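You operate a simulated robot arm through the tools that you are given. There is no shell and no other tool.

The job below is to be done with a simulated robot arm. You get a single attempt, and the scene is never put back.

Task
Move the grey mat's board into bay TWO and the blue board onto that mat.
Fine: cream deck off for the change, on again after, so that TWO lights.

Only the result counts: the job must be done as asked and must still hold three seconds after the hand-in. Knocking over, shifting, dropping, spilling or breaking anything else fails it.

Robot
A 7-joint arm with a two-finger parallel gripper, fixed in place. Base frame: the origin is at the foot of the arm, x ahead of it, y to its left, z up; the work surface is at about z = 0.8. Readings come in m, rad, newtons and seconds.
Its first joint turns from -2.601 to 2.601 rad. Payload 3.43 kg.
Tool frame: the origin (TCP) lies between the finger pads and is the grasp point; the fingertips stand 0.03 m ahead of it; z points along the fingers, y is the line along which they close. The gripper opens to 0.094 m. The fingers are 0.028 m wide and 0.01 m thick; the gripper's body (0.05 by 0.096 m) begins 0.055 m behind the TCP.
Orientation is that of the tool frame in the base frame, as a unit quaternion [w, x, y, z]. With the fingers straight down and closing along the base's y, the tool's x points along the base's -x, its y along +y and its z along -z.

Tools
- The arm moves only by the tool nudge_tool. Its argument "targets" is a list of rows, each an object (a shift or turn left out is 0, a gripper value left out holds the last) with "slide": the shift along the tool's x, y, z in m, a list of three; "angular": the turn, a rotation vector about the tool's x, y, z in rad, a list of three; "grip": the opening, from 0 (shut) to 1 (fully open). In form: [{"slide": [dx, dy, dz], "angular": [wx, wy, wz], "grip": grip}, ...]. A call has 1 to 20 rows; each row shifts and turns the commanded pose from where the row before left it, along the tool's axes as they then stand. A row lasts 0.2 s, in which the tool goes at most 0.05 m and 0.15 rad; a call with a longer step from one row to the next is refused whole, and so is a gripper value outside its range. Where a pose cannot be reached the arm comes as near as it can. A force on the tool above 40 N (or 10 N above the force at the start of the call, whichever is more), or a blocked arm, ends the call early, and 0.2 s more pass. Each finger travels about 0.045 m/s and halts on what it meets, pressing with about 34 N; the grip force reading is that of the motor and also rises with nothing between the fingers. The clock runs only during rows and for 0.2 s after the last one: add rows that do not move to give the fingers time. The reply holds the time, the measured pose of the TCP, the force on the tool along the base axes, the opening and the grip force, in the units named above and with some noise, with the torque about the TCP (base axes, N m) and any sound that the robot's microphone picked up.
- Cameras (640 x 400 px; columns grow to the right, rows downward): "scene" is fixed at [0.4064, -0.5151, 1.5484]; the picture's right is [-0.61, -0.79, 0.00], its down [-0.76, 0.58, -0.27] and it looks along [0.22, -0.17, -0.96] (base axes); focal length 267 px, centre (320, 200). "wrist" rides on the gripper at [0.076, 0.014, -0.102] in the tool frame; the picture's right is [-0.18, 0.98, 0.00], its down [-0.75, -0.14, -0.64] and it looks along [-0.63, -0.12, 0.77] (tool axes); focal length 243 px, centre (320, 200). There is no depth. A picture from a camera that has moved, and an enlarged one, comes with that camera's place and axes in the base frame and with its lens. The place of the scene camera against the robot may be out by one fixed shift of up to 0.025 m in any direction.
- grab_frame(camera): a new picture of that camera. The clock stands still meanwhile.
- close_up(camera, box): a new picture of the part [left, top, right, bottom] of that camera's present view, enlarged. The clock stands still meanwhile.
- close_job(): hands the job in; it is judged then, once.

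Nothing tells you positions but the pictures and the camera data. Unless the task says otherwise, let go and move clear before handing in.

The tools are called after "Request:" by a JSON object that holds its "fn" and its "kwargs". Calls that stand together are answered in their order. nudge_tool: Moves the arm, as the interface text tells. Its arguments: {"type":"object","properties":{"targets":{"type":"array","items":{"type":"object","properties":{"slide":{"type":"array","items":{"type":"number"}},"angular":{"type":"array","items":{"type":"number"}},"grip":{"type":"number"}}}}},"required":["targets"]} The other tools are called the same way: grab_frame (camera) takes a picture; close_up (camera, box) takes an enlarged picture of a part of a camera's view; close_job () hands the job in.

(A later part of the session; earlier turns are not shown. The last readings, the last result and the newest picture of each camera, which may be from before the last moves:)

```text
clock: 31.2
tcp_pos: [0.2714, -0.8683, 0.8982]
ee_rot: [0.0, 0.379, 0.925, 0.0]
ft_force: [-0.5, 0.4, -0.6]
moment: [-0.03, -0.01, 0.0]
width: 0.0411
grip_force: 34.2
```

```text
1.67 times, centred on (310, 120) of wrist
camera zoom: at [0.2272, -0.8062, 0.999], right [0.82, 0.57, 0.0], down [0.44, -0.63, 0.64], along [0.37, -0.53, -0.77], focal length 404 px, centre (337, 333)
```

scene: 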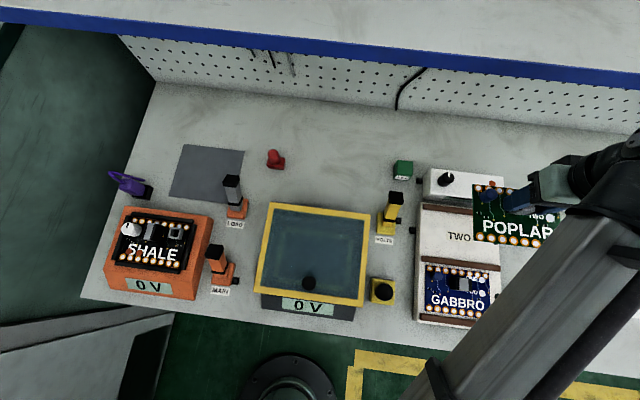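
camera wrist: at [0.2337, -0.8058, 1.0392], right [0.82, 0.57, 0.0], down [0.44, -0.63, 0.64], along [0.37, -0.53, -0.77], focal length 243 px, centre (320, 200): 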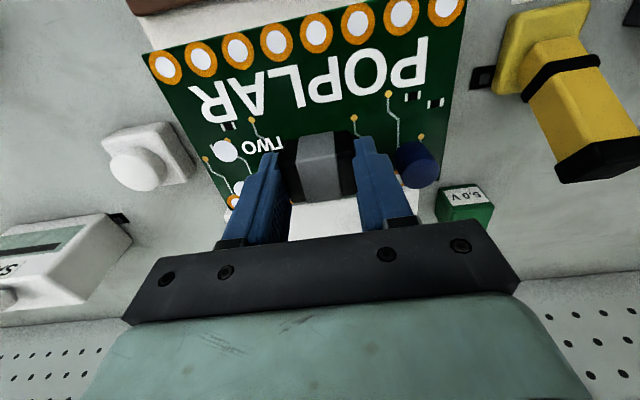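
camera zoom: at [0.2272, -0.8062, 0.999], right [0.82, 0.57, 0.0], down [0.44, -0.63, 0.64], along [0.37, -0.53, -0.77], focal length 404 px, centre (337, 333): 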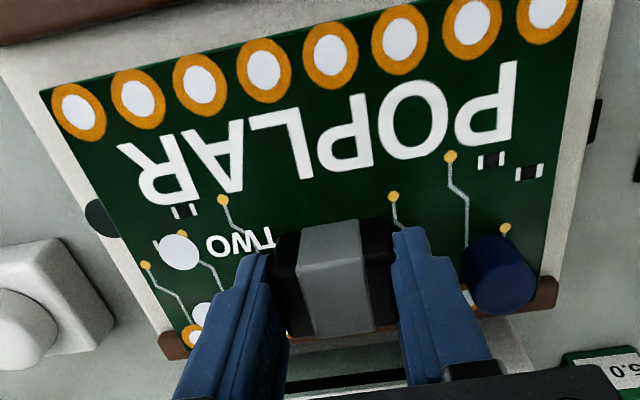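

Alignment now matches the blue board's placing to within about a millimetre. I'll lower gently in small steps and watch the vertical force for contact.

Request:
{"fn": "nudge_tool", "kwargs": {"targets": [{"slide": [0, 0, 0.005]}, {"slide": [0, 0, 0.005]}, {"slide": [0, 0, 0.003]}, {}]}}

Request:
{"fn": "nudge_tool", "kwargs": {"targets": [{"slide": [0, 0, 0.003]}, {}]}}

Request:
{"fn": "nudge_tool", "kwargs": {"targets": [{"slide": [0, 0, 0.002]}, {}]}}

```text
clock: 32.2
tcp_pos: [0.2722, -0.8685, 0.8831]
ee_rot: [0.0, 0.379, 0.925, 0.001]
ft_force: [0.3, -0.1, -1.2]
moment: [0.0, 0.0, -0.02]
width: 0.041
grip_force: 34.3
```

```text
clock: 32.8
tcp_pos: [0.2712, -0.8687, 0.8808]
ee_rot: [0.0, 0.379, 0.925, 0.0]
ft_force: [-0.9, -0.1, 0.1]
moment: [0.01, 0.03, 0.02]
width: 0.0413
grip_force: 33.9
```

```text
clock: 33.4
tcp_pos: [0.2722, -0.8681, 0.8789]
ee_rot: [0.0, 0.379, 0.925, 0.0]
ft_force: [-0.1, -0.1, -1.1]
moment: [0.0, -0.01, 0.04]
width: 0.0412
grip_force: 34.6
```

Request:
{"fn": "nudge_tool", "kwargs": {"targets": [{"slide": [0, 0, 0.002]}, {}]}}

Request:
{"fn": "nudge_tool", "kwargs": {"targets": [{"slide": [0, 0, 0.002]}, {}]}}

Request:
{"fn": "close_up", "kwargs": {"camera": "wrist", "box": [120, 0, 500, 240]}}

Request:
{"fn": "close_up", "kwargs": {"camera": "scene", "box": [400, 180, 520, 280]}}

```text
clock: 34.0
tcp_pos: [0.2732, -0.8669, 0.8775]
ee_rot: [0.001, 0.379, 0.925, 0.0]
ft_force: [1.0, 0.3, 10.9]
moment: [0.33, 0.19, -0.02]
width: 0.0413
grip_force: 34.4
```

```text
clock: 34.6
tcp_pos: [0.273, -0.8676, 0.8767]
ee_rot: [0.001, 0.38, 0.925, -0.001]
ft_force: [-0.5, 4.9, 32.8]
moment: [0.1, -0.02, 0.03]
width: 0.0415
grip_force: 33.7
```

```text
1.67 times, centred on (310, 120) of wrist
camera zoom: at [0.2286, -0.8054, 0.9781], right [0.82, 0.57, 0.0], down [0.44, -0.63, 0.64], along [0.37, -0.53, -0.77], focal length 404 px, centre (337, 333)
```

zoom: 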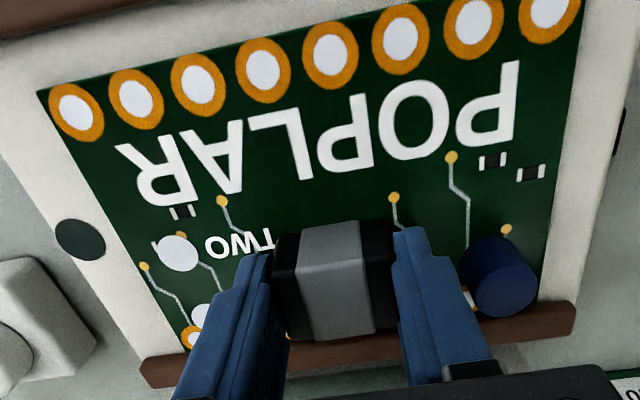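

```text
4.00 times, centred on (460, 230) of scene
camera zoom: at [0.4064, -0.5151, 1.5484], right [-0.61, -0.79, 0.0], down [-0.76, 0.58, -0.27], along [0.22, -0.17, -0.96], focal length 1068 px, centre (-240, 80)
```

zoom: 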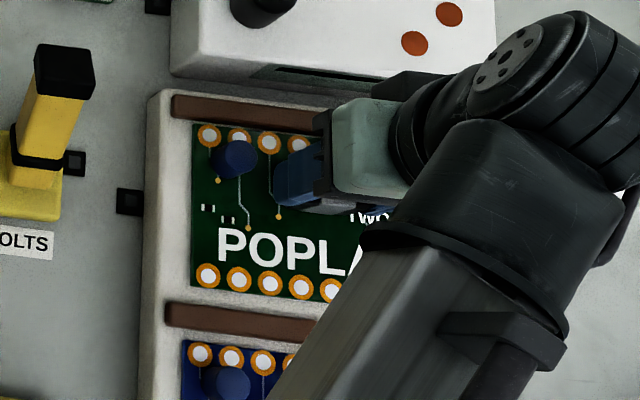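

The board touches down at about TCP z 0.8775, but it sits some 4 mm too near the rear rail compared with the blue board. I'll raise slightly, shift it to centre and set down again.

Request:
{"fn": "nudge_tool", "kwargs": {"targets": [{"slide": [0, 0, -0.004]}, {"slide": [0, 0, -0.004]}, {"slide": [0.0042, 0.002, 0]}, {}]}}

Request:
{"fn": "close_up", "kwargs": {"camera": "wrist", "box": [120, 0, 500, 240]}}

Request:
{"fn": "close_up", "kwargs": {"camera": "scene", "box": [400, 180, 520, 280]}}

```text
clock: 35.6
tcp_pos: [0.2708, -0.8646, 0.8807]
ee_rot: [0.0, 0.38, 0.925, 0.0]
ft_force: [-0.9, 0.0, -0.3]
moment: [-0.01, -0.03, 0.03]
width: 0.0409
grip_force: 34.3
```

```text
1.67 times, centred on (310, 120) of wrist
camera zoom: at [0.2265, -0.8021, 0.9833], right [0.82, 0.57, 0.0], down [0.44, -0.63, 0.64], along [0.37, -0.53, -0.77], focal length 404 px, centre (337, 333)
```

zoom: 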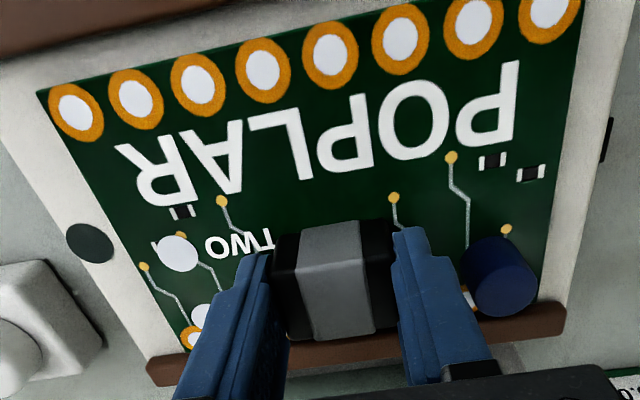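

```text
4.00 times, centred on (460, 230) of scene
camera zoom: at [0.4064, -0.5151, 1.5484], right [-0.61, -0.79, 0.0], down [-0.76, 0.58, -0.27], along [0.22, -0.17, -0.96], focal length 1068 px, centre (-240, 80)
```

zoom: 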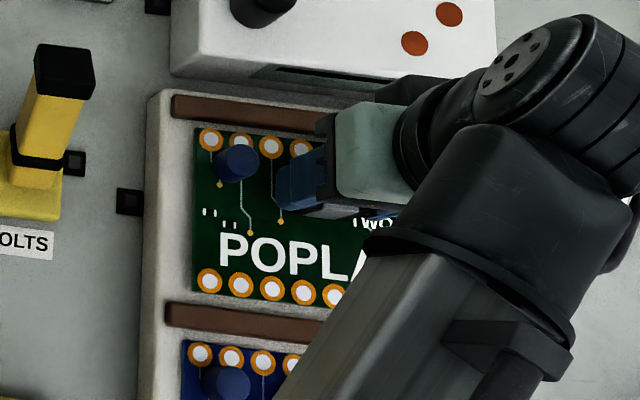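

Now nearly centred between the rails. I'll set it down and check for contact.

Request:
{"fn": "nudge_tool", "kwargs": {"targets": [{"slide": [0.0008, 0, 0.002]}, {"slide": [0, 0, 0.0012]}, {}]}}

```text
clock: 36.4
tcp_pos: [0.2694, -0.8623, 0.8795]
ee_rot: [0.0, 0.38, 0.925, 0.0]
ft_force: [-0.1, 0.3, -0.6]
moment: [-0.01, 0.02, 0.03]
width: 0.0413
grip_force: 34.0
```

Request:
{"fn": "nudge_tool", "kwargs": {"targets": [{"slide": [0, 0, 0.0015]}, {}]}}

Request:
{"fn": "close_up", "kwargs": {"camera": "scene", "box": [400, 180, 520, 280]}}

```text
clock: 37.0
tcp_pos: [0.2689, -0.8641, 0.8775]
ee_rot: [0.001, 0.38, 0.925, 0.0]
ft_force: [0.8, -0.1, -0.6]
moment: [0.0, 0.0, 0.0]
width: 0.0413
grip_force: 34.1
```

```text
4.00 times, centred on (460, 230) of scene
camera zoom: at [0.4064, -0.5151, 1.5484], right [-0.61, -0.79, 0.0], down [-0.76, 0.58, -0.27], along [0.22, -0.17, -0.96], focal length 1068 px, centre (-240, 80)
```

zoom: 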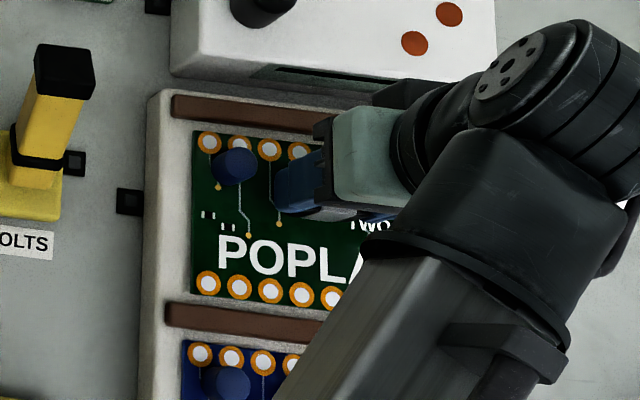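

Request:
{"fn": "nudge_tool", "kwargs": {"targets": [{"slide": [0, 0, 0.001]}, {}]}}

Request:
{"fn": "nudge_tool", "kwargs": {"targets": [{"slide": [0, 0, 0.001]}, {}]}}

```text
clock: 37.6
tcp_pos: [0.2692, -0.8638, 0.8772]
ee_rot: [0.0, 0.379, 0.925, 0.0]
ft_force: [0.0, -0.1, -1.1]
moment: [0.01, -0.01, 0.0]
width: 0.0412
grip_force: 34.3
```

```text
clock: 38.2
tcp_pos: [0.2686, -0.8632, 0.876]
ee_rot: [0.001, 0.38, 0.925, 0.0]
ft_force: [2.1, -2.3, 4.9]
moment: [-0.18, -0.21, -0.01]
width: 0.0408
grip_force: 34.0
```

Contact at about 5 N, so the board is resting on the deck. I'll open the fingers part-way and rise.

Request:
{"fn": "nudge_tool", "kwargs": {"targets": [{"grip": 0.6}, {}, {}]}}

Request:
{"fn": "close_up", "kwargs": {"camera": "wrist", "box": [120, 0, 500, 240]}}

```text
clock: 39.0
tcp_pos: [0.2693, -0.8632, 0.8763]
ee_rot: [-0.001, 0.38, 0.925, 0.0]
ft_force: [-0.2, -0.4, -0.4]
moment: [0.03, -0.01, -0.02]
width: 0.0563
grip_force: 0.1
```

```text
1.67 times, centred on (310, 120) of wrist
camera zoom: at [0.2253, -0.8012, 0.9779], right [0.82, 0.57, 0.0], down [0.44, -0.63, 0.64], along [0.37, -0.53, -0.77], focal length 404 px, centre (337, 333)
```

zoom: 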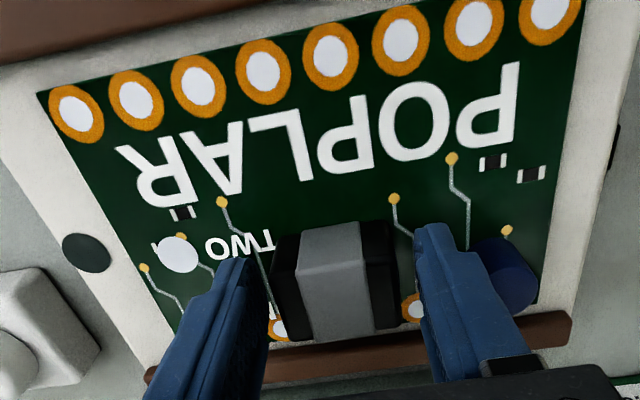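

POPLAR is released in bay TWO. I'll rise straight up and inspect the deck from above, then move over the blue board.

Request:
{"fn": "nudge_tool", "kwargs": {"targets": [{"slide": [0, 0, -0.015]}, {"slide": [0, 0, -0.03]}, {"slide": [0, 0, -0.04]}, {"slide": [0, 0, -0.04]}, {"slide": [0, 0, -0.04]}, {"slide": [0.04, 0, 0]}, {"slide": [0.04, 0, 0]}, {}]}}

Request:
{"fn": "grab_frame", "kwargs": {"camera": "wrist"}}

Request:
{"fn": "close_up", "kwargs": {"camera": "wrist", "box": [190, 0, 450, 170]}}

Request:
{"fn": "close_up", "kwargs": {"camera": "scene", "box": [390, 170, 550, 350]}}

```text
clock: 40.8
tcp_pos: [0.2137, -0.8055, 1.0378]
ee_rot: [0.0, 0.38, 0.925, 0.0]
ft_force: [-0.9, 0.7, -0.2]
moment: [-0.01, 0.01, 0.01]
width: 0.0564
grip_force: 0.0
```

```text
taken
camera wrist: at [0.1696, -0.7436, 1.1399], right [0.82, 0.57, 0.0], down [0.44, -0.63, 0.64], along [0.37, -0.53, -0.77], focal length 243 px, centre (320, 200)
```

wrist: 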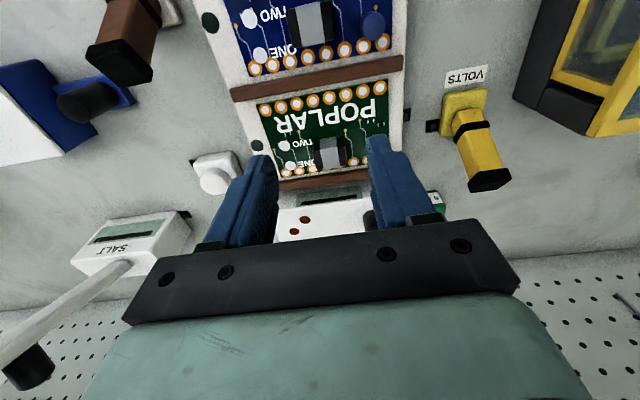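

```text
2.35 times, centred on (320, 85) of wrist
camera zoom: at [0.1696, -0.7436, 1.1399], right [0.82, 0.57, 0.0], down [0.44, -0.63, 0.64], along [0.37, -0.53, -0.77], focal length 571 px, centre (320, 471)
```

zoom: 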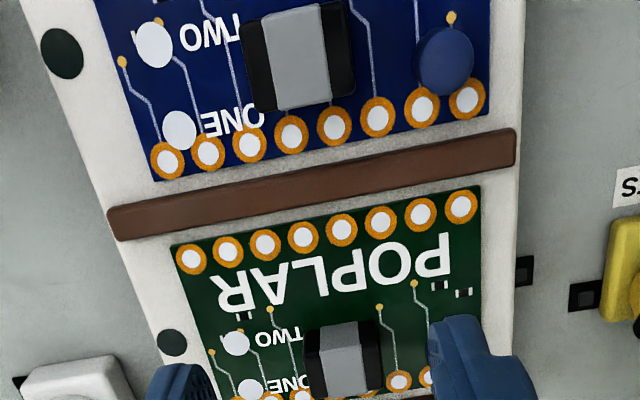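

```text
2.22 times, centred on (470, 260) of scene
camera zoom: at [0.4064, -0.5151, 1.5484], right [-0.61, -0.79, 0.0], down [-0.76, 0.58, -0.27], along [0.22, -0.17, -0.96], focal length 594 px, centre (-13, 67)
```

zoom: 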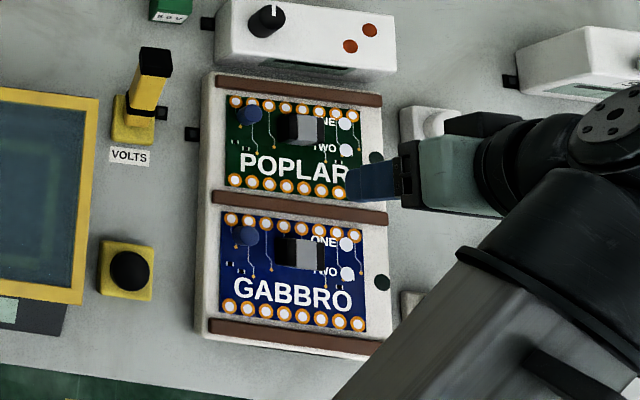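

POPLAR sits square in bay TWO, matching the blue board. Now I'll go over the blue board's block and down to just above it.

Request:
{"fn": "nudge_tool", "kwargs": {"targets": [{"slide": [0.028, 0.0005, 0]}, {"slide": [0.028, 0.0005, 0]}, {"slide": [0, 0, 0.04]}, {"slide": [0, 0, 0.04]}, {"slide": [0, 0, 0.04]}, {}]}}

Request:
{"fn": "close_up", "kwargs": {"camera": "wrist", "box": [200, 60, 440, 210]}}

Request:
{"fn": "grab_frame", "kwargs": {"camera": "wrist"}}

```text
clock: 42.2
tcp_pos: [0.1757, -0.7709, 0.9224]
ee_rot: [0.001, 0.379, 0.925, 0.0]
ft_force: [-0.4, 0.1, 0.4]
moment: [0.02, -0.01, 0.0]
width: 0.0563
grip_force: 0.1
```

```text
2.67 times, centred on (320, 135) of wrist
camera zoom: at [0.1315, -0.7079, 1.0241], right [0.82, 0.57, 0.0], down [0.44, -0.63, 0.64], along [0.37, -0.53, -0.77], focal length 647 px, centre (320, 373)
```

zoom: 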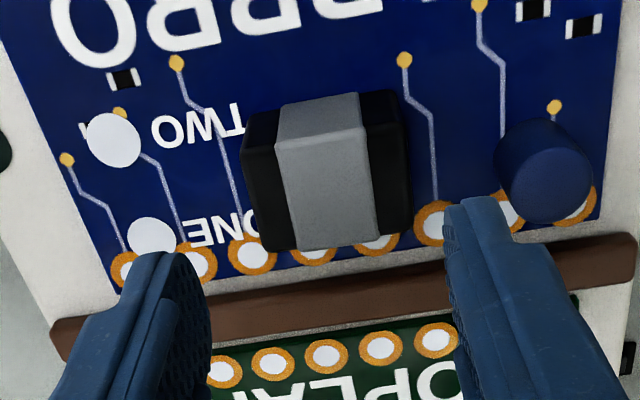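

```text
taken
camera wrist: at [0.1315, -0.7079, 1.0241], right [0.82, 0.57, 0.0], down [0.44, -0.63, 0.64], along [0.37, -0.53, -0.77], focal length 243 px, centre (320, 200)
```

wrist: 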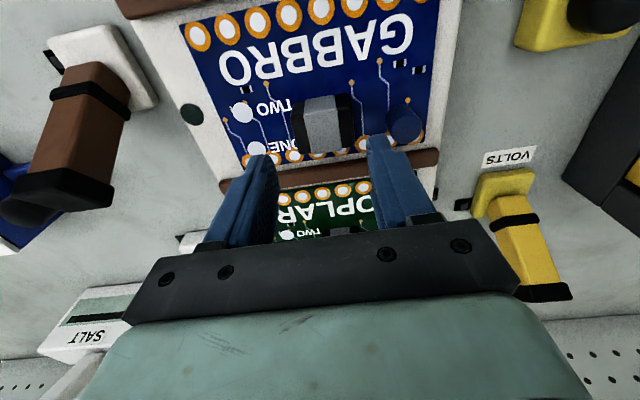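

The block is about 5 mm nearer the robot and 2.5 mm to the left of the tool centre. I'll correct and go down to the same relative grip height as before.

Request:
{"fn": "nudge_tool", "kwargs": {"targets": [{"slide": [0.0053, 0.0026, 0]}, {"slide": [0, 0, 0.015]}, {"slide": [0, 0, 0.015]}, {"slide": [0, 0, 0.014]}, {}]}}

Request:
{"fn": "close_up", "kwargs": {"camera": "wrist", "box": [200, 60, 440, 210]}}

```text
clock: 43.4
tcp_pos: [0.173, -0.7627, 0.8769]
ee_rot: [0.0, 0.379, 0.925, 0.0]
ft_force: [-1.1, 0.1, -1.0]
moment: [0.01, 0.05, 0.01]
width: 0.0561
grip_force: 0.0
```

```text
2.67 times, centred on (320, 135) of wrist
camera zoom: at [0.1279, -0.7009, 0.979], right [0.82, 0.57, 0.0], down [0.44, -0.63, 0.64], along [0.37, -0.53, -0.77], focal length 647 px, centre (320, 373)
```

zoom: 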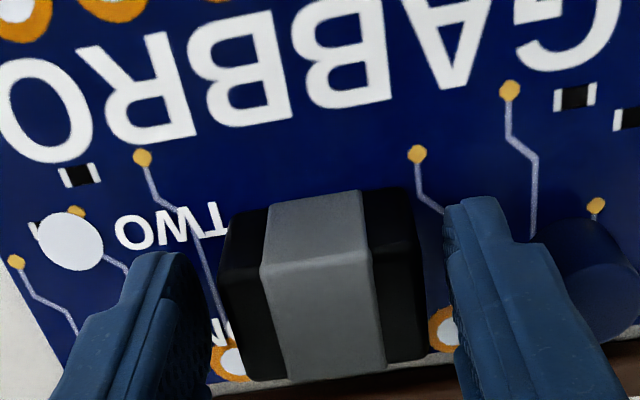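

The fingers straddle the blue board's block just as before. Closing, then a gentle lift.

Request:
{"fn": "nudge_tool", "kwargs": {"targets": [{"slide": [0, 0.001, 0]}, {"grip": 0.0}, {}, {}, {}]}}

Request:
{"fn": "nudge_tool", "kwargs": {"targets": [{"slide": [0, 0, -0.005]}, {"slide": [0, 0, -0.01]}, {"slide": [0, 0, -0.02]}, {"slide": [0, 0, -0.035]}, {"slide": [0, 0, -0.04]}, {"slide": [0, 0, -0.04]}, {"slide": [0, 0, -0.04]}, {"slide": [0, 0, -0.035]}, {}]}}

Request:
{"fn": "grab_frame", "kwargs": {"camera": "wrist"}}

Request:
{"fn": "grab_frame", "kwargs": {"camera": "scene"}}

```text
clock: 44.6
tcp_pos: [0.1719, -0.7624, 0.8778]
ee_rot: [0.001, 0.38, 0.925, 0.0]
ft_force: [0.5, -0.3, -0.2]
moment: [-0.04, -0.01, -0.02]
width: 0.0411
grip_force: 34.3
```

```text
clock: 46.6
tcp_pos: [0.1728, -0.7612, 1.0989]
ee_rot: [0.0, 0.38, 0.925, 0.0]
ft_force: [-0.8, -0.4, -0.2]
moment: [-0.01, 0.0, 0.0]
width: 0.041
grip_force: 34.2
```

```text
taken
camera wrist: at [0.1288, -0.6992, 1.2009], right [0.82, 0.57, 0.0], down [0.44, -0.63, 0.64], along [0.37, -0.53, -0.77], focal length 243 px, centre (320, 200)
```

wrist: 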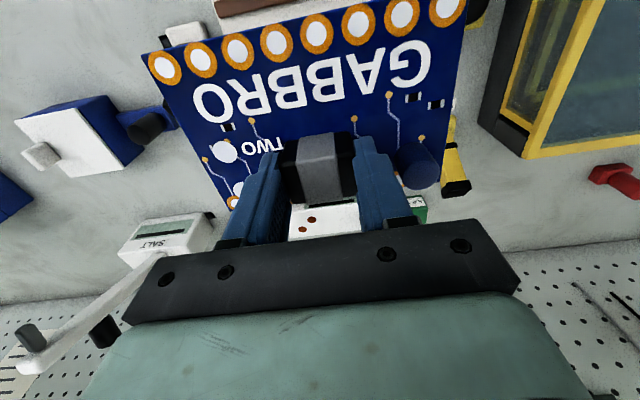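

```text
taken
```

scene: 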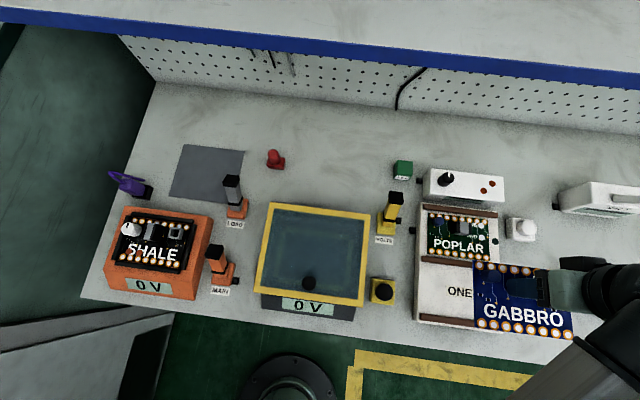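

The blue board is held and POPLAR stays put in bay TWO. I'll carry the blue board at height to over the empty grey mat.

Request:
{"fn": "nudge_tool", "kwargs": {"targets": [{"slide": [-0.00462, 0.01344, 0.0]}, {"slide": [-0.01079, 0.03135, 0.0]}, {"slide": [-0.01541, 0.04479, 0.0]}, {"slide": [-0.01541, 0.04479, 0.0]}, {"slide": [-0.01541, 0.04479, 0.0]}, {"slide": [-0.01541, 0.04479, 0.0]}, {"slide": [-0.01541, 0.04479, 0.0]}, {"slide": [-0.01541, 0.04479, 0.0]}, {"slide": [-0.01541, 0.04479, 0.0]}, {"slide": [-0.01541, 0.04479, 0.0]}, {"slide": [-0.01541, 0.04479, 0.0]}, {"slide": [-0.01541, 0.04479, 0.0]}, {"slide": [-0.01541, 0.04479, 0.0]}, {"slide": [-0.01541, 0.04479, 0.0]}, {"slide": [-0.01541, 0.04479, 0.0]}, {"slide": [-0.01541, 0.04479, 0.0]}, {"slide": [-0.01079, 0.03135, 0.0]}, {"slide": [-0.00462, 0.01344, 0.0]}, {}]}}

Request:
{"fn": "grab_frame", "kwargs": {"camera": "wrist"}}

Request:
{"fn": "grab_frame", "kwargs": {"camera": "scene"}}

```text
clock: 50.6
tcp_pos: [0.8509, -0.4228, 1.1032]
ee_rot: [0.001, 0.38, 0.925, -0.001]
ft_force: [0.0, 0.4, -0.7]
moment: [-0.02, -0.03, 0.01]
width: 0.0413
grip_force: 34.0
```

```text
taken
camera wrist: at [0.8075, -0.3612, 1.2045], right [0.82, 0.57, 0.0], down [0.44, -0.63, 0.64], along [0.37, -0.53, -0.77], focal length 243 px, centre (320, 200)
```

wrist: 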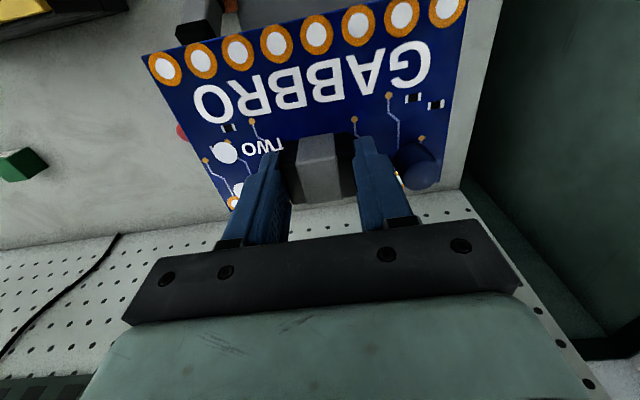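

```text
taken
```

scene: 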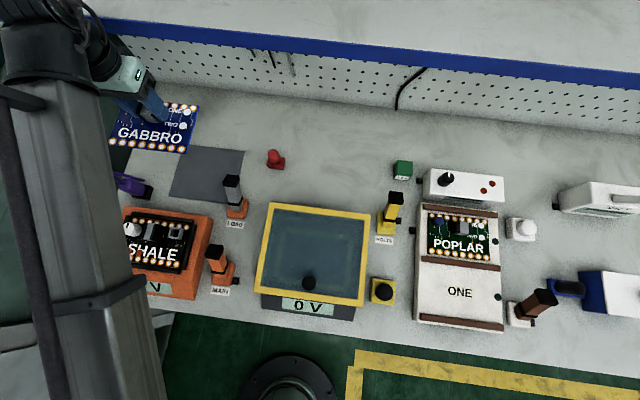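

The blue board is above the mat. I'll lower it to a few centimetres above and check alignment with the mat edges and the LOAD lever.

Request:
{"fn": "nudge_tool", "kwargs": {"targets": [{"slide": [-0.001, -0.0005, 0.04]}, {"slide": [0, 0, 0.04]}, {"slide": [0, 0, 0.035]}, {"slide": [0, 0, 0.03]}, {}]}}

Request:
{"fn": "grab_frame", "kwargs": {"camera": "wrist"}}

Request:
{"fn": "close_up", "kwargs": {"camera": "scene", "box": [110, 110, 270, 240]}}

```text
clock: 51.8
tcp_pos: [0.854, -0.4243, 0.9544]
ee_rot: [0.0, 0.379, 0.925, 0.0]
ft_force: [0.6, 0.0, -1.4]
moment: [0.0, 0.02, -0.01]
width: 0.041
grip_force: 34.6
```

```text
taken
camera wrist: at [0.8087, -0.3615, 1.0566], right [0.82, 0.57, 0.0], down [0.44, -0.63, 0.64], along [0.37, -0.53, -0.77], focal length 243 px, centre (320, 200)
```

wrist: 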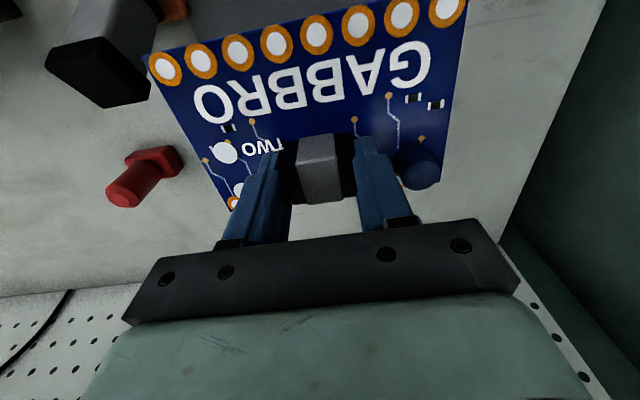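

```text
3.08 times, centred on (190, 175) of scene
camera zoom: at [0.4064, -0.5151, 1.5484], right [-0.61, -0.79, 0.0], down [-0.76, 0.58, -0.27], along [0.22, -0.17, -0.96], focal length 822 px, centre (720, 277)
```

zoom: 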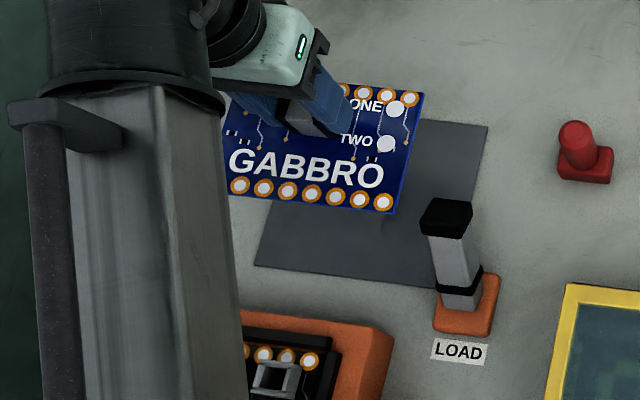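

The board is centred over the mat with about 1.5–2 cm clear of the LOAD lever. I'll lower to near the mat and then step down feeling for contact.

Request:
{"fn": "nudge_tool", "kwargs": {"targets": [{"slide": [0, 0.001, 0.02]}, {"slide": [0, 0, 0.02]}, {"slide": [0, 0, 0.02]}, {"slide": [0, 0, 0.02]}, {"slide": [0, 0, 0.012]}, {}]}}

Request:
{"fn": "grab_frame", "kwargs": {"camera": "wrist"}}

Request:
{"fn": "close_up", "kwargs": {"camera": "scene", "box": [110, 110, 270, 240]}}

```text
clock: 53.2
tcp_pos: [0.8504, -0.4213, 0.8641]
ee_rot: [0.001, 0.38, 0.925, -0.001]
ft_force: [-0.7, 0.1, -1.4]
moment: [-0.01, 0.0, 0.01]
width: 0.0408
grip_force: 33.7
```

```text
taken
camera wrist: at [0.8062, -0.3607, 0.9662], right [0.82, 0.57, 0.0], down [0.44, -0.63, 0.64], along [0.37, -0.53, -0.77], focal length 243 px, centre (320, 200)
```

wrist: 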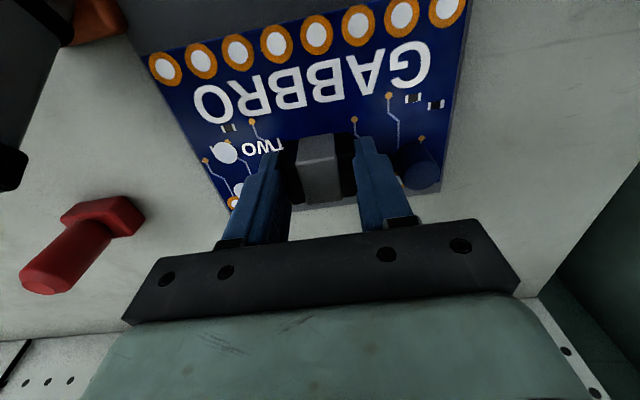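

```text
3.08 times, centred on (190, 175) of scene
camera zoom: at [0.4064, -0.5151, 1.5484], right [-0.61, -0.79, 0.0], down [-0.76, 0.58, -0.27], along [0.22, -0.17, -0.96], focal length 822 px, centre (720, 277)
```

zoom: 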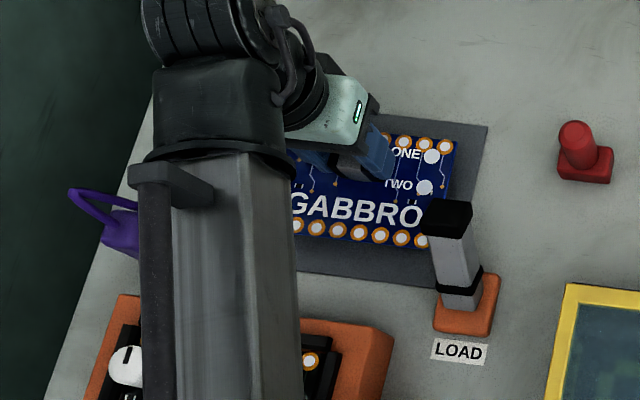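

Request:
{"fn": "close_up", "kwargs": {"camera": "wrist", "box": [100, 0, 500, 240]}}

Request:
{"fn": "close_up", "kwargs": {"camera": "wrist", "box": [400, 0, 500, 200]}}

Request:
{"fn": "close_up", "kwargs": {"camera": "wrist", "box": [80, 20, 260, 230]}}

```text
1.60 times, centred on (300, 120) of wrist
camera zoom: at [0.8062, -0.3607, 0.9662], right [0.82, 0.57, 0.0], down [0.44, -0.63, 0.64], along [0.37, -0.53, -0.77], focal length 388 px, centre (352, 328)
```

zoom: 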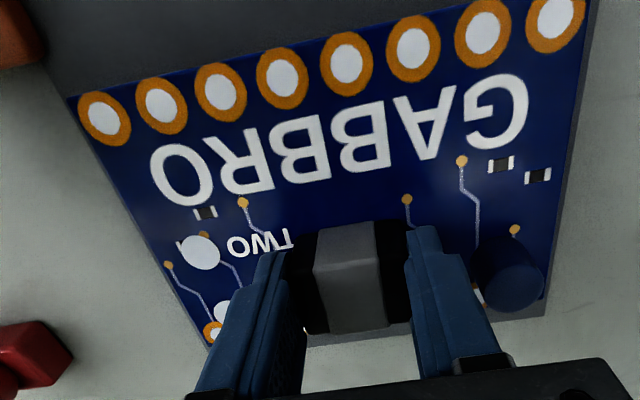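

```text
2.00 times, centred on (450, 100) of wrist
camera zoom: at [0.8062, -0.3607, 0.9662], right [0.82, 0.57, 0.0], down [0.44, -0.63, 0.64], along [0.37, -0.53, -0.77], focal length 485 px, centre (60, 400)
```

zoom: 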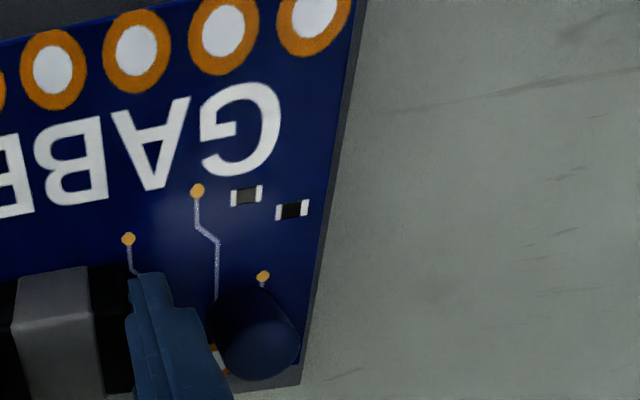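

```text
1.90 times, centred on (170, 125) of wrist
camera zoom: at [0.8062, -0.3607, 0.9662], right [0.82, 0.57, 0.0], down [0.44, -0.63, 0.64], along [0.37, -0.53, -0.77], focal length 462 px, centre (606, 343)
```

zoom: 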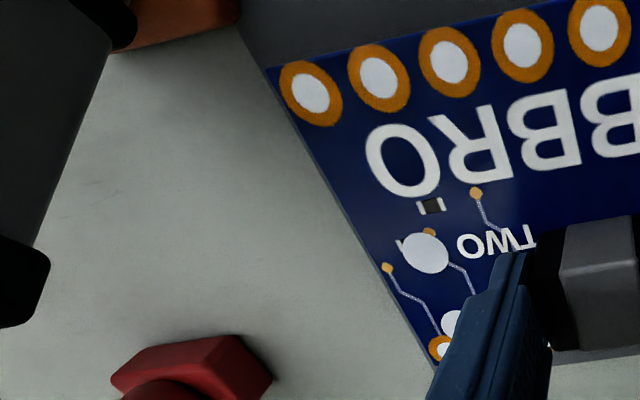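

The board sits well inside the mat's outline on all sides. Lowering onto the mat in small steps.

Request:
{"fn": "nudge_tool", "kwargs": {"targets": [{"slide": [0, -0.002, 0.005]}, {"slide": [0, 0, 0.004]}, {"slide": [0, 0, 0.003]}, {}]}}

Request:
{"fn": "nudge_tool", "kwargs": {"targets": [{"slide": [0, 0, 0.002]}, {}]}}

Request:
{"fn": "nudge_tool", "kwargs": {"targets": [{"slide": [0, 0, 0.0015]}, {}]}}

```text
clock: 54.2
tcp_pos: [0.8493, -0.4235, 0.8532]
ee_rot: [0.0, 0.379, 0.925, 0.001]
ft_force: [-0.2, 0.5, -0.4]
moment: [-0.01, -0.01, 0.04]
width: 0.041
grip_force: 34.2
```

```text
clock: 54.8
tcp_pos: [0.8491, -0.4248, 0.8516]
ee_rot: [0.001, 0.379, 0.925, 0.0]
ft_force: [-0.5, 0.6, -0.7]
moment: [0.01, 0.01, -0.03]
width: 0.041
grip_force: 33.5
```

```text
clock: 55.4
tcp_pos: [0.8496, -0.4239, 0.8499]
ee_rot: [0.0, 0.379, 0.925, 0.0]
ft_force: [0.6, 0.7, -0.2]
moment: [-0.02, 0.02, -0.02]
width: 0.0411
grip_force: 34.3
```

Request:
{"fn": "nudge_tool", "kwargs": {"targets": [{"slide": [0, 0, 0.0015]}, {}]}}

Request:
{"fn": "nudge_tool", "kwargs": {"targets": [{"slide": [0, 0, 0.001]}, {}]}}

```text
clock: 56.0
tcp_pos: [0.8485, -0.4249, 0.8486]
ee_rot: [0.0, 0.379, 0.925, 0.0]
ft_force: [-0.3, 0.4, -0.5]
moment: [-0.01, 0.03, 0.02]
width: 0.041
grip_force: 33.7
```

```text
clock: 56.6
tcp_pos: [0.8493, -0.4242, 0.8481]
ee_rot: [0.001, 0.38, 0.925, 0.0]
ft_force: [0.5, 0.8, -1.4]
moment: [0.0, 0.03, -0.01]
width: 0.0413
grip_force: 33.9
```

Request:
{"fn": "nudge_tool", "kwargs": {"targets": [{"slide": [0, 0, 0.001]}, {}]}}

Request:
{"fn": "nudge_tool", "kwargs": {"targets": [{"slide": [0, 0, 0.001]}, {}]}}

```text
clock: 57.2
tcp_pos: [0.8485, -0.4259, 0.8451]
ee_rot: [0.0, 0.379, 0.925, 0.0]
ft_force: [0.0, 1.5, 0.0]
moment: [0.02, 0.1, -0.03]
width: 0.0409
grip_force: 34.2
```

```text
clock: 57.8
tcp_pos: [0.8494, -0.4254, 0.8458]
ee_rot: [0.001, 0.38, 0.925, -0.001]
ft_force: [2.1, -3.8, 21.2]
moment: [0.43, 0.54, 0.01]
width: 0.0414
grip_force: 34.5
```

Firm contact with the mat now. I'll ease off slightly, open part-way, and rise straight up.

Request:
{"fn": "nudge_tool", "kwargs": {"targets": [{"slide": [0, 0, -0.0007]}, {"grip": 0.6}, {}, {}]}}

Request:
{"fn": "nudge_tool", "kwargs": {"targets": [{"slide": [0, 0, -0.01]}, {"slide": [0, 0, -0.02]}, {"slide": [0, 0, -0.04]}, {"slide": [0, 0, -0.04]}, {"slide": [0, 0, -0.04]}, {"slide": [0, 0, -0.04]}, {"slide": [0.03, 0, -0.03]}, {}]}}

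Request:
{"fn": "grab_frame", "kwargs": {"camera": "wrist"}}

Request:
{"fn": "grab_frame", "kwargs": {"camera": "scene"}}

```text
clock: 58.8
tcp_pos: [0.8502, -0.425, 0.8471]
ee_rot: [0.0, 0.379, 0.925, 0.0]
ft_force: [0.0, 0.6, 0.4]
moment: [0.0, 0.02, 0.02]
width: 0.0565
grip_force: 0.0
```

```text
clock: 60.6
tcp_pos: [0.8282, -0.4067, 1.0679]
ee_rot: [0.0, 0.38, 0.925, 0.0]
ft_force: [-0.1, 0.7, -0.2]
moment: [0.03, 0.04, 0.04]
width: 0.0564
grip_force: 0.0
```

```text
taken
camera wrist: at [0.7835, -0.3446, 1.1683], right [0.82, 0.57, 0.0], down [0.44, -0.63, 0.64], along [0.37, -0.53, -0.77], focal length 243 px, centre (320, 200)
```

wrist: 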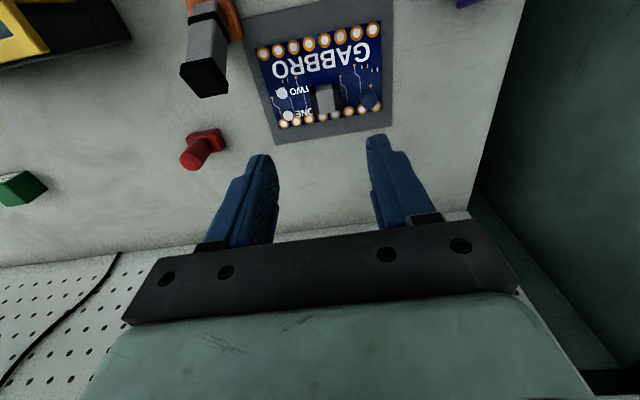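

```text
taken
```

scene: 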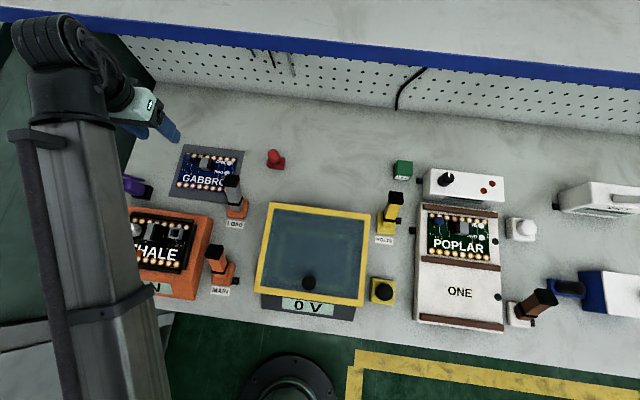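

The blue board lies squarely on the mat. Now I'll return with closed fingers to behind the brown lever, to pull it forward and switch the deck on.

Request:
{"fn": "nudge_tool", "kwargs": {"targets": [{"slide": [0.00834, -0.04647, -0.001], "grip": 0.0}, {"slide": [0.00834, -0.04647, -0.001]}, {"slide": [0.00834, -0.04647, -0.001]}, {"slide": [0.00834, -0.04647, -0.001]}, {"slide": [0.00834, -0.04647, -0.001]}, {"slide": [0.00834, -0.04647, -0.001]}, {"slide": [0.00834, -0.04647, -0.001]}, {"slide": [0.00834, -0.04647, -0.001]}, {"slide": [0.00834, -0.04647, -0.001]}, {"slide": [0.00834, -0.04647, -0.001]}, {"slide": [0.00834, -0.04647, -0.001]}, {"slide": [0.00834, -0.04647, -0.001]}, {"slide": [0.00834, -0.04647, -0.001]}, {"slide": [0.00834, -0.04647, -0.001]}, {"slide": [0.00834, -0.04647, -0.001]}, {"slide": [0.00834, -0.04647, -0.001]}, {"slide": [0.00834, -0.04647, -0.001]}, {"slide": [0.00834, -0.04647, -0.001]}, {"slide": [0.00834, -0.04647, -0.001]}, {}]}}

Request:
{"fn": "grab_frame", "kwargs": {"camera": "wrist"}}

Request:
{"fn": "grab_frame", "kwargs": {"camera": "scene"}}

```text
clock: 64.8
tcp_pos: [0.0945, -0.9254, 1.0827]
ee_rot: [0.001, 0.379, 0.925, 0.001]
ft_force: [0.1, -0.4, -0.7]
moment: [-0.01, 0.03, -0.03]
width: 0.0002
grip_force: 33.5
```

```text
taken
camera wrist: at [0.0504, -0.8638, 1.1842], right [0.82, 0.57, 0.0], down [0.44, -0.63, 0.64], along [0.37, -0.53, -0.77], focal length 243 px, centre (320, 200)
```

wrist: 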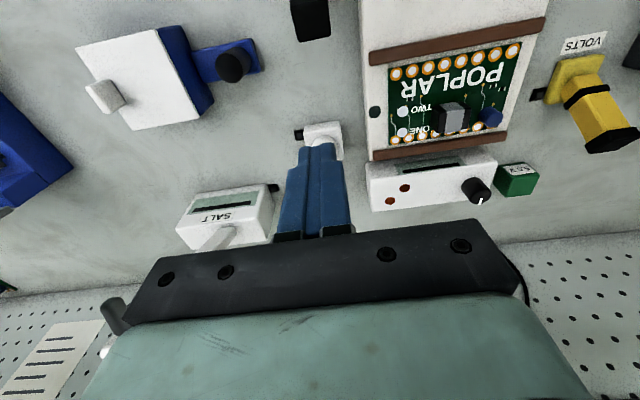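

```text
taken
```

scene: 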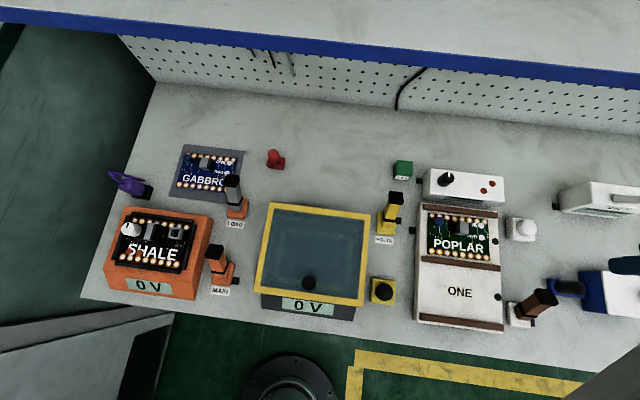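

The lever cap is about 4 cm in front of the closed fingers and in line. I'll go down behind it, then check the side view.

Request:
{"fn": "nudge_tool", "kwargs": {"targets": [{"slide": [0, -0.001, 0.04]}, {"slide": [0, 0, 0.04]}, {"slide": [0, 0, 0.04]}, {"slide": [0, 0, 0.04]}, {"slide": [0, 0, 0.032]}, {}]}}

Request:
{"fn": "grab_frame", "kwargs": {"camera": "wrist"}}

Request:
{"fn": "close_up", "kwargs": {"camera": "scene", "box": [400, 180, 600, 380]}}

```text
clock: 66.2
tcp_pos: [0.0924, -0.9266, 0.8896]
ee_rot: [0.0, 0.379, 0.925, 0.0]
ft_force: [-0.4, 0.2, 0.0]
moment: [0.04, -0.01, -0.01]
width: 0.0001
grip_force: 33.1
```

```text
taken
camera wrist: at [0.0489, -0.864, 0.9914], right [0.82, 0.57, 0.0], down [0.44, -0.63, 0.64], along [0.37, -0.53, -0.77], focal length 243 px, centre (320, 200)
```

wrist: 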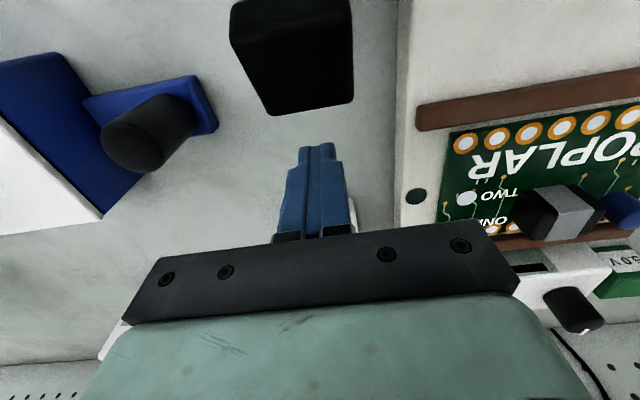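

```text
2.00 times, centred on (500, 280) of scene
camera zoom: at [0.4064, -0.5151, 1.5484], right [-0.61, -0.79, 0.0], down [-0.76, 0.58, -0.27], along [0.22, -0.17, -0.96], focal length 534 px, centre (-40, 40)
```

zoom: 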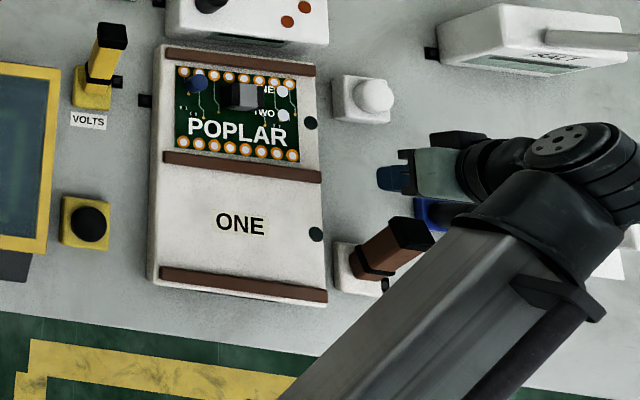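

The fingers are behind the lever. I'll now push it towards the robot in small steps.

Request:
{"fn": "nudge_tool", "kwargs": {"targets": [{"slide": [0.015, 0, 0]}, {"slide": [0.015, 0, 0]}, {"slide": [0.015, 0, 0]}, {"slide": [0.015, 0, 0]}, {"slide": [0.015, 0, 0]}, {"slide": [0.015, 0, 0]}, {"slide": [0.008, 0, 0]}, {}]}}

Request:
{"fn": "grab_frame", "kwargs": {"camera": "wrist"}}

Request:
{"fn": "close_up", "kwargs": {"camera": "scene", "box": [400, 180, 600, 380]}}

```text
clock: 68.0
tcp_pos: [0.0253, -0.8555, 0.8926]
ee_rot: [0.0, 0.379, 0.925, 0.0]
ft_force: [5.1, -2.0, 1.8]
moment: [-0.06, -0.2, -0.03]
width: 0.0
grip_force: 33.1
```

```text
taken
camera wrist: at [-0.0181, -0.7935, 0.9939], right [0.82, 0.57, 0.0], down [0.44, -0.63, 0.64], along [0.37, -0.53, -0.77], focal length 243 px, centre (320, 200)
```

wrist: 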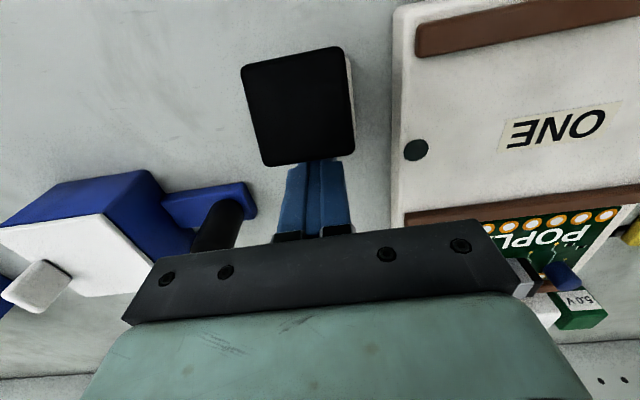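

```text
2.00 times, centred on (500, 280) of scene
camera zoom: at [0.4064, -0.5151, 1.5484], right [-0.61, -0.79, 0.0], down [-0.76, 0.58, -0.27], along [0.22, -0.17, -0.96], focal length 534 px, centre (-40, 40)
```

zoom: 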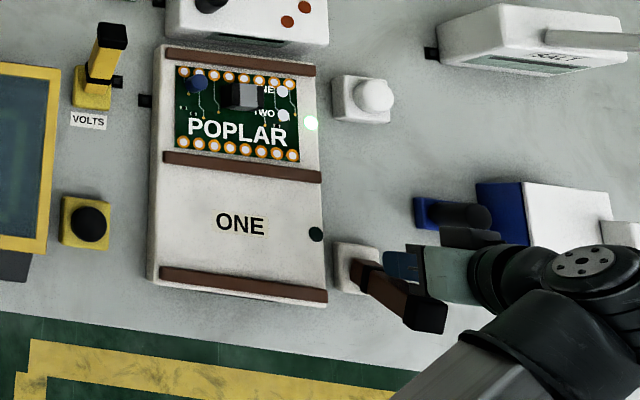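

Lamp TWO is lit. I'll back away from the lever, rise clear, and confirm everything holds.

Request:
{"fn": "nudge_tool", "kwargs": {"targets": [{"slide": [-0.02, 0, 0]}, {"slide": [-0.02, 0, 0]}, {"slide": [0, 0, -0.04]}, {"slide": [0, 0, -0.05]}, {"slide": [0, 0, -0.05]}, {"slide": [0, 0, -0.05]}, {}]}}

Request:
{"fn": "grab_frame", "kwargs": {"camera": "scene"}}

Request:
{"fn": "close_up", "kwargs": {"camera": "scene", "box": [400, 180, 600, 380]}}

Request:
{"fn": "grab_frame", "kwargs": {"camera": "wrist"}}

```text
clock: 69.6
tcp_pos: [0.0522, -0.8825, 1.0825]
ee_rot: [0.0, 0.379, 0.925, 0.0]
ft_force: [-0.3, -0.6, 0.5]
moment: [-0.01, 0.03, -0.02]
width: 0.0001
grip_force: 32.9
```

```text
taken
```

scene: 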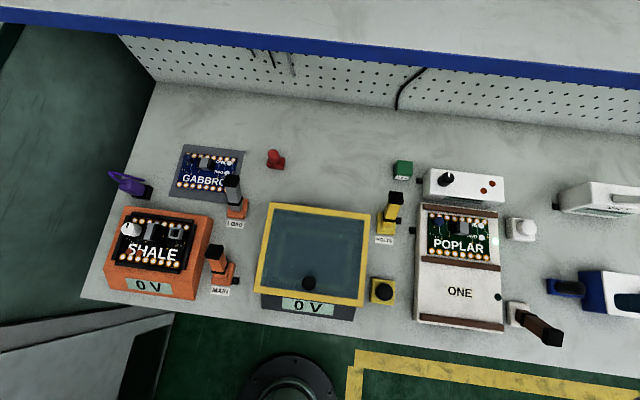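

```text
2.00 times, centred on (500, 280) of scene
camera zoom: at [0.4064, -0.5151, 1.5484], right [-0.61, -0.79, 0.0], down [-0.76, 0.58, -0.27], along [0.22, -0.17, -0.96], focal length 534 px, centre (-40, 40)
```

zoom: 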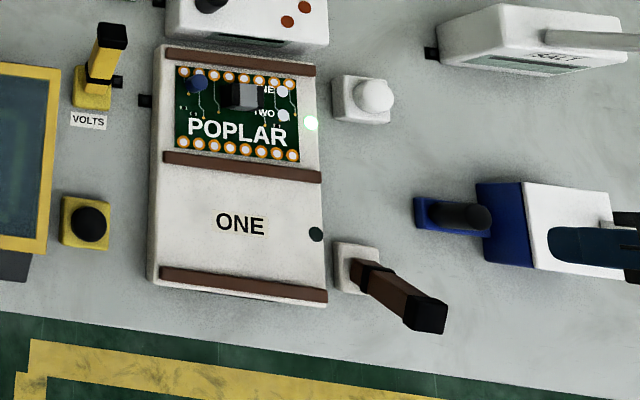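

```text
taken
camera wrist: at [0.0081, -0.8215, 1.1837], right [0.82, 0.57, 0.0], down [0.44, -0.63, 0.64], along [0.37, -0.53, -0.77], focal length 243 px, centre (320, 200)
```

wrist: 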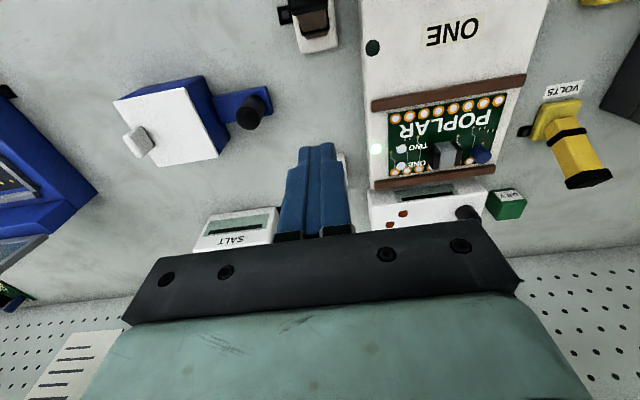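

Lamp TWO stays lit, POPLAR is in TWO and GABBRO is on the mat. I'll wait a few seconds and compare the lever's seating with the starting view before handing in.

Request:
{"fn": "nudge_tool", "kwargs": {"targets": [{"slide": [0, 0, -0.02]}, {}, {}, {}, {}, {}, {}, {}, {}, {}, {}, {}, {}, {}, {}]}}

Request:
{"fn": "close_up", "kwargs": {"camera": "scene", "box": [480, 160, 640, 360]}}

Request:
{"fn": "close_up", "kwargs": {"camera": "scene", "box": [90, 130, 290, 320]}}

Request:
{"fn": "close_up", "kwargs": {"camera": "scene", "box": [400, 180, 520, 280]}}

```text
clock: 72.8
tcp_pos: [0.0534, -0.882, 1.1008]
ee_rot: [0.0, 0.381, 0.925, 0.0]
ft_force: [0.8, 0.4, 0.0]
moment: [0.01, 0.0, 0.01]
width: 0.0
grip_force: 33.3
```

```text
2.00 times, centred on (560, 260) of scene
camera zoom: at [0.4064, -0.5151, 1.5484], right [-0.61, -0.79, 0.0], down [-0.76, 0.58, -0.27], along [0.22, -0.17, -0.96], focal length 534 px, centre (-160, 80)
```

zoom: 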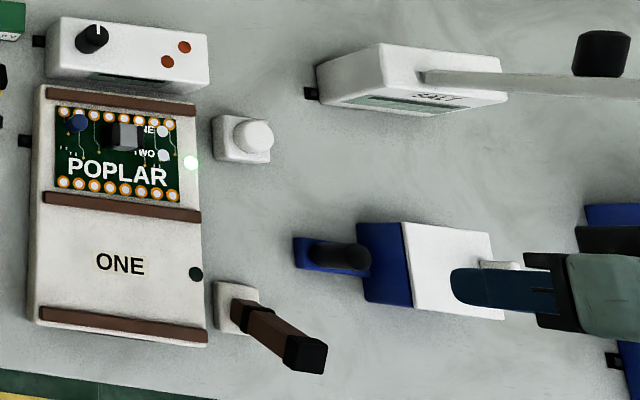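

```text
2.11 times, centred on (190, 225) of scene
camera zoom: at [0.4064, -0.5151, 1.5484], right [-0.61, -0.79, 0.0], down [-0.76, 0.58, -0.27], along [0.22, -0.17, -0.96], focal length 562 px, centre (594, 147)
```

zoom: 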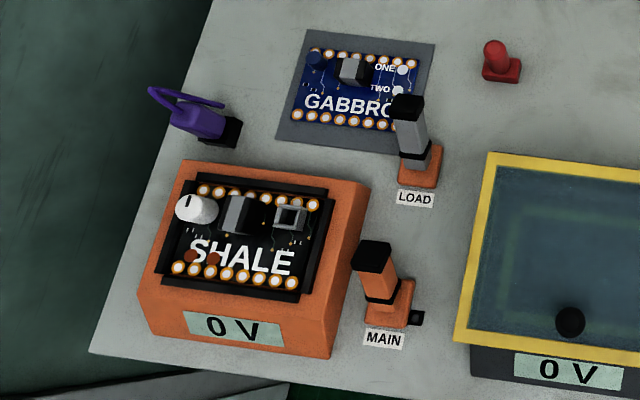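

```text
4.00 times, centred on (460, 230) of scene
camera zoom: at [0.4064, -0.5151, 1.5484], right [-0.61, -0.79, 0.0], down [-0.76, 0.58, -0.27], along [0.22, -0.17, -0.96], focal length 1068 px, centre (-240, 80)
```

zoom: 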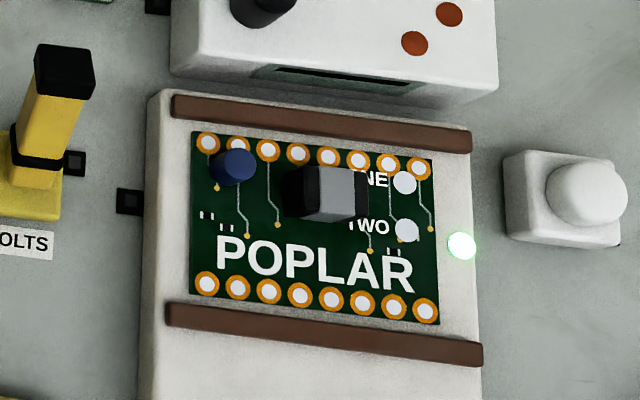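

Everything is in place and lit, but the lever leans slightly less far than at the start. I'll retrace the same path and press it gently a few millimetres further so that it is fully thrown.

Request:
{"fn": "nudge_tool", "kwargs": {"targets": [{"slide": [0, 0, 0.05]}, {"slide": [0, 0, 0.05]}, {"slide": [0, 0, 0.05]}, {"slide": [0, 0, 0.04]}, {"slide": [0, 0, 0.02]}, {"slide": [0.015, 0, 0]}, {"slide": [0.015, 0, 0]}, {"slide": [0.01, 0, 0]}, {"slide": [0.004, 0, 0]}, {}]}}

Request:
{"fn": "nudge_tool", "kwargs": {"targets": [{"slide": [0.004, 0, 0]}, {}]}}

Request:
{"fn": "close_up", "kwargs": {"camera": "scene", "box": [480, 160, 640, 360]}}

```text
clock: 75.0
tcp_pos: [0.0242, -0.8529, 0.8918]
ee_rot: [0.001, 0.38, 0.925, 0.0]
ft_force: [5.6, -3.1, 1.4]
moment: [-0.07, -0.17, -0.02]
width: 0.0002
grip_force: 33.1
```

```text
clock: 75.6
tcp_pos: [0.0198, -0.8499, 0.892]
ee_rot: [-0.001, 0.38, 0.925, 0.0]
ft_force: [2.6, -3.9, -0.1]
moment: [-0.11, -0.07, 0.0]
width: 0.0
grip_force: 33.3
```

```text
2.00 times, centred on (560, 260) of scene
camera zoom: at [0.4064, -0.5151, 1.5484], right [-0.61, -0.79, 0.0], down [-0.76, 0.58, -0.27], along [0.22, -0.17, -0.96], focal length 534 px, centre (-160, 80)
```

zoom: 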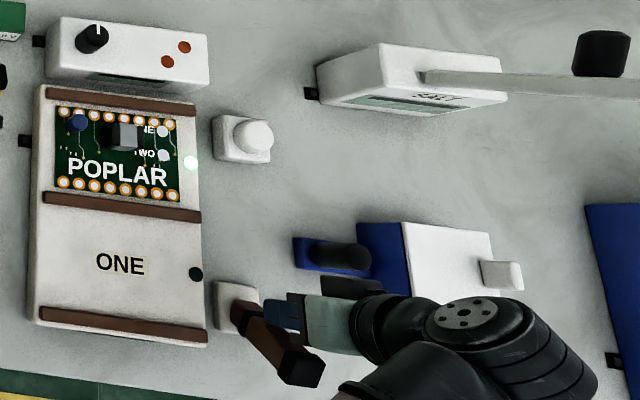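

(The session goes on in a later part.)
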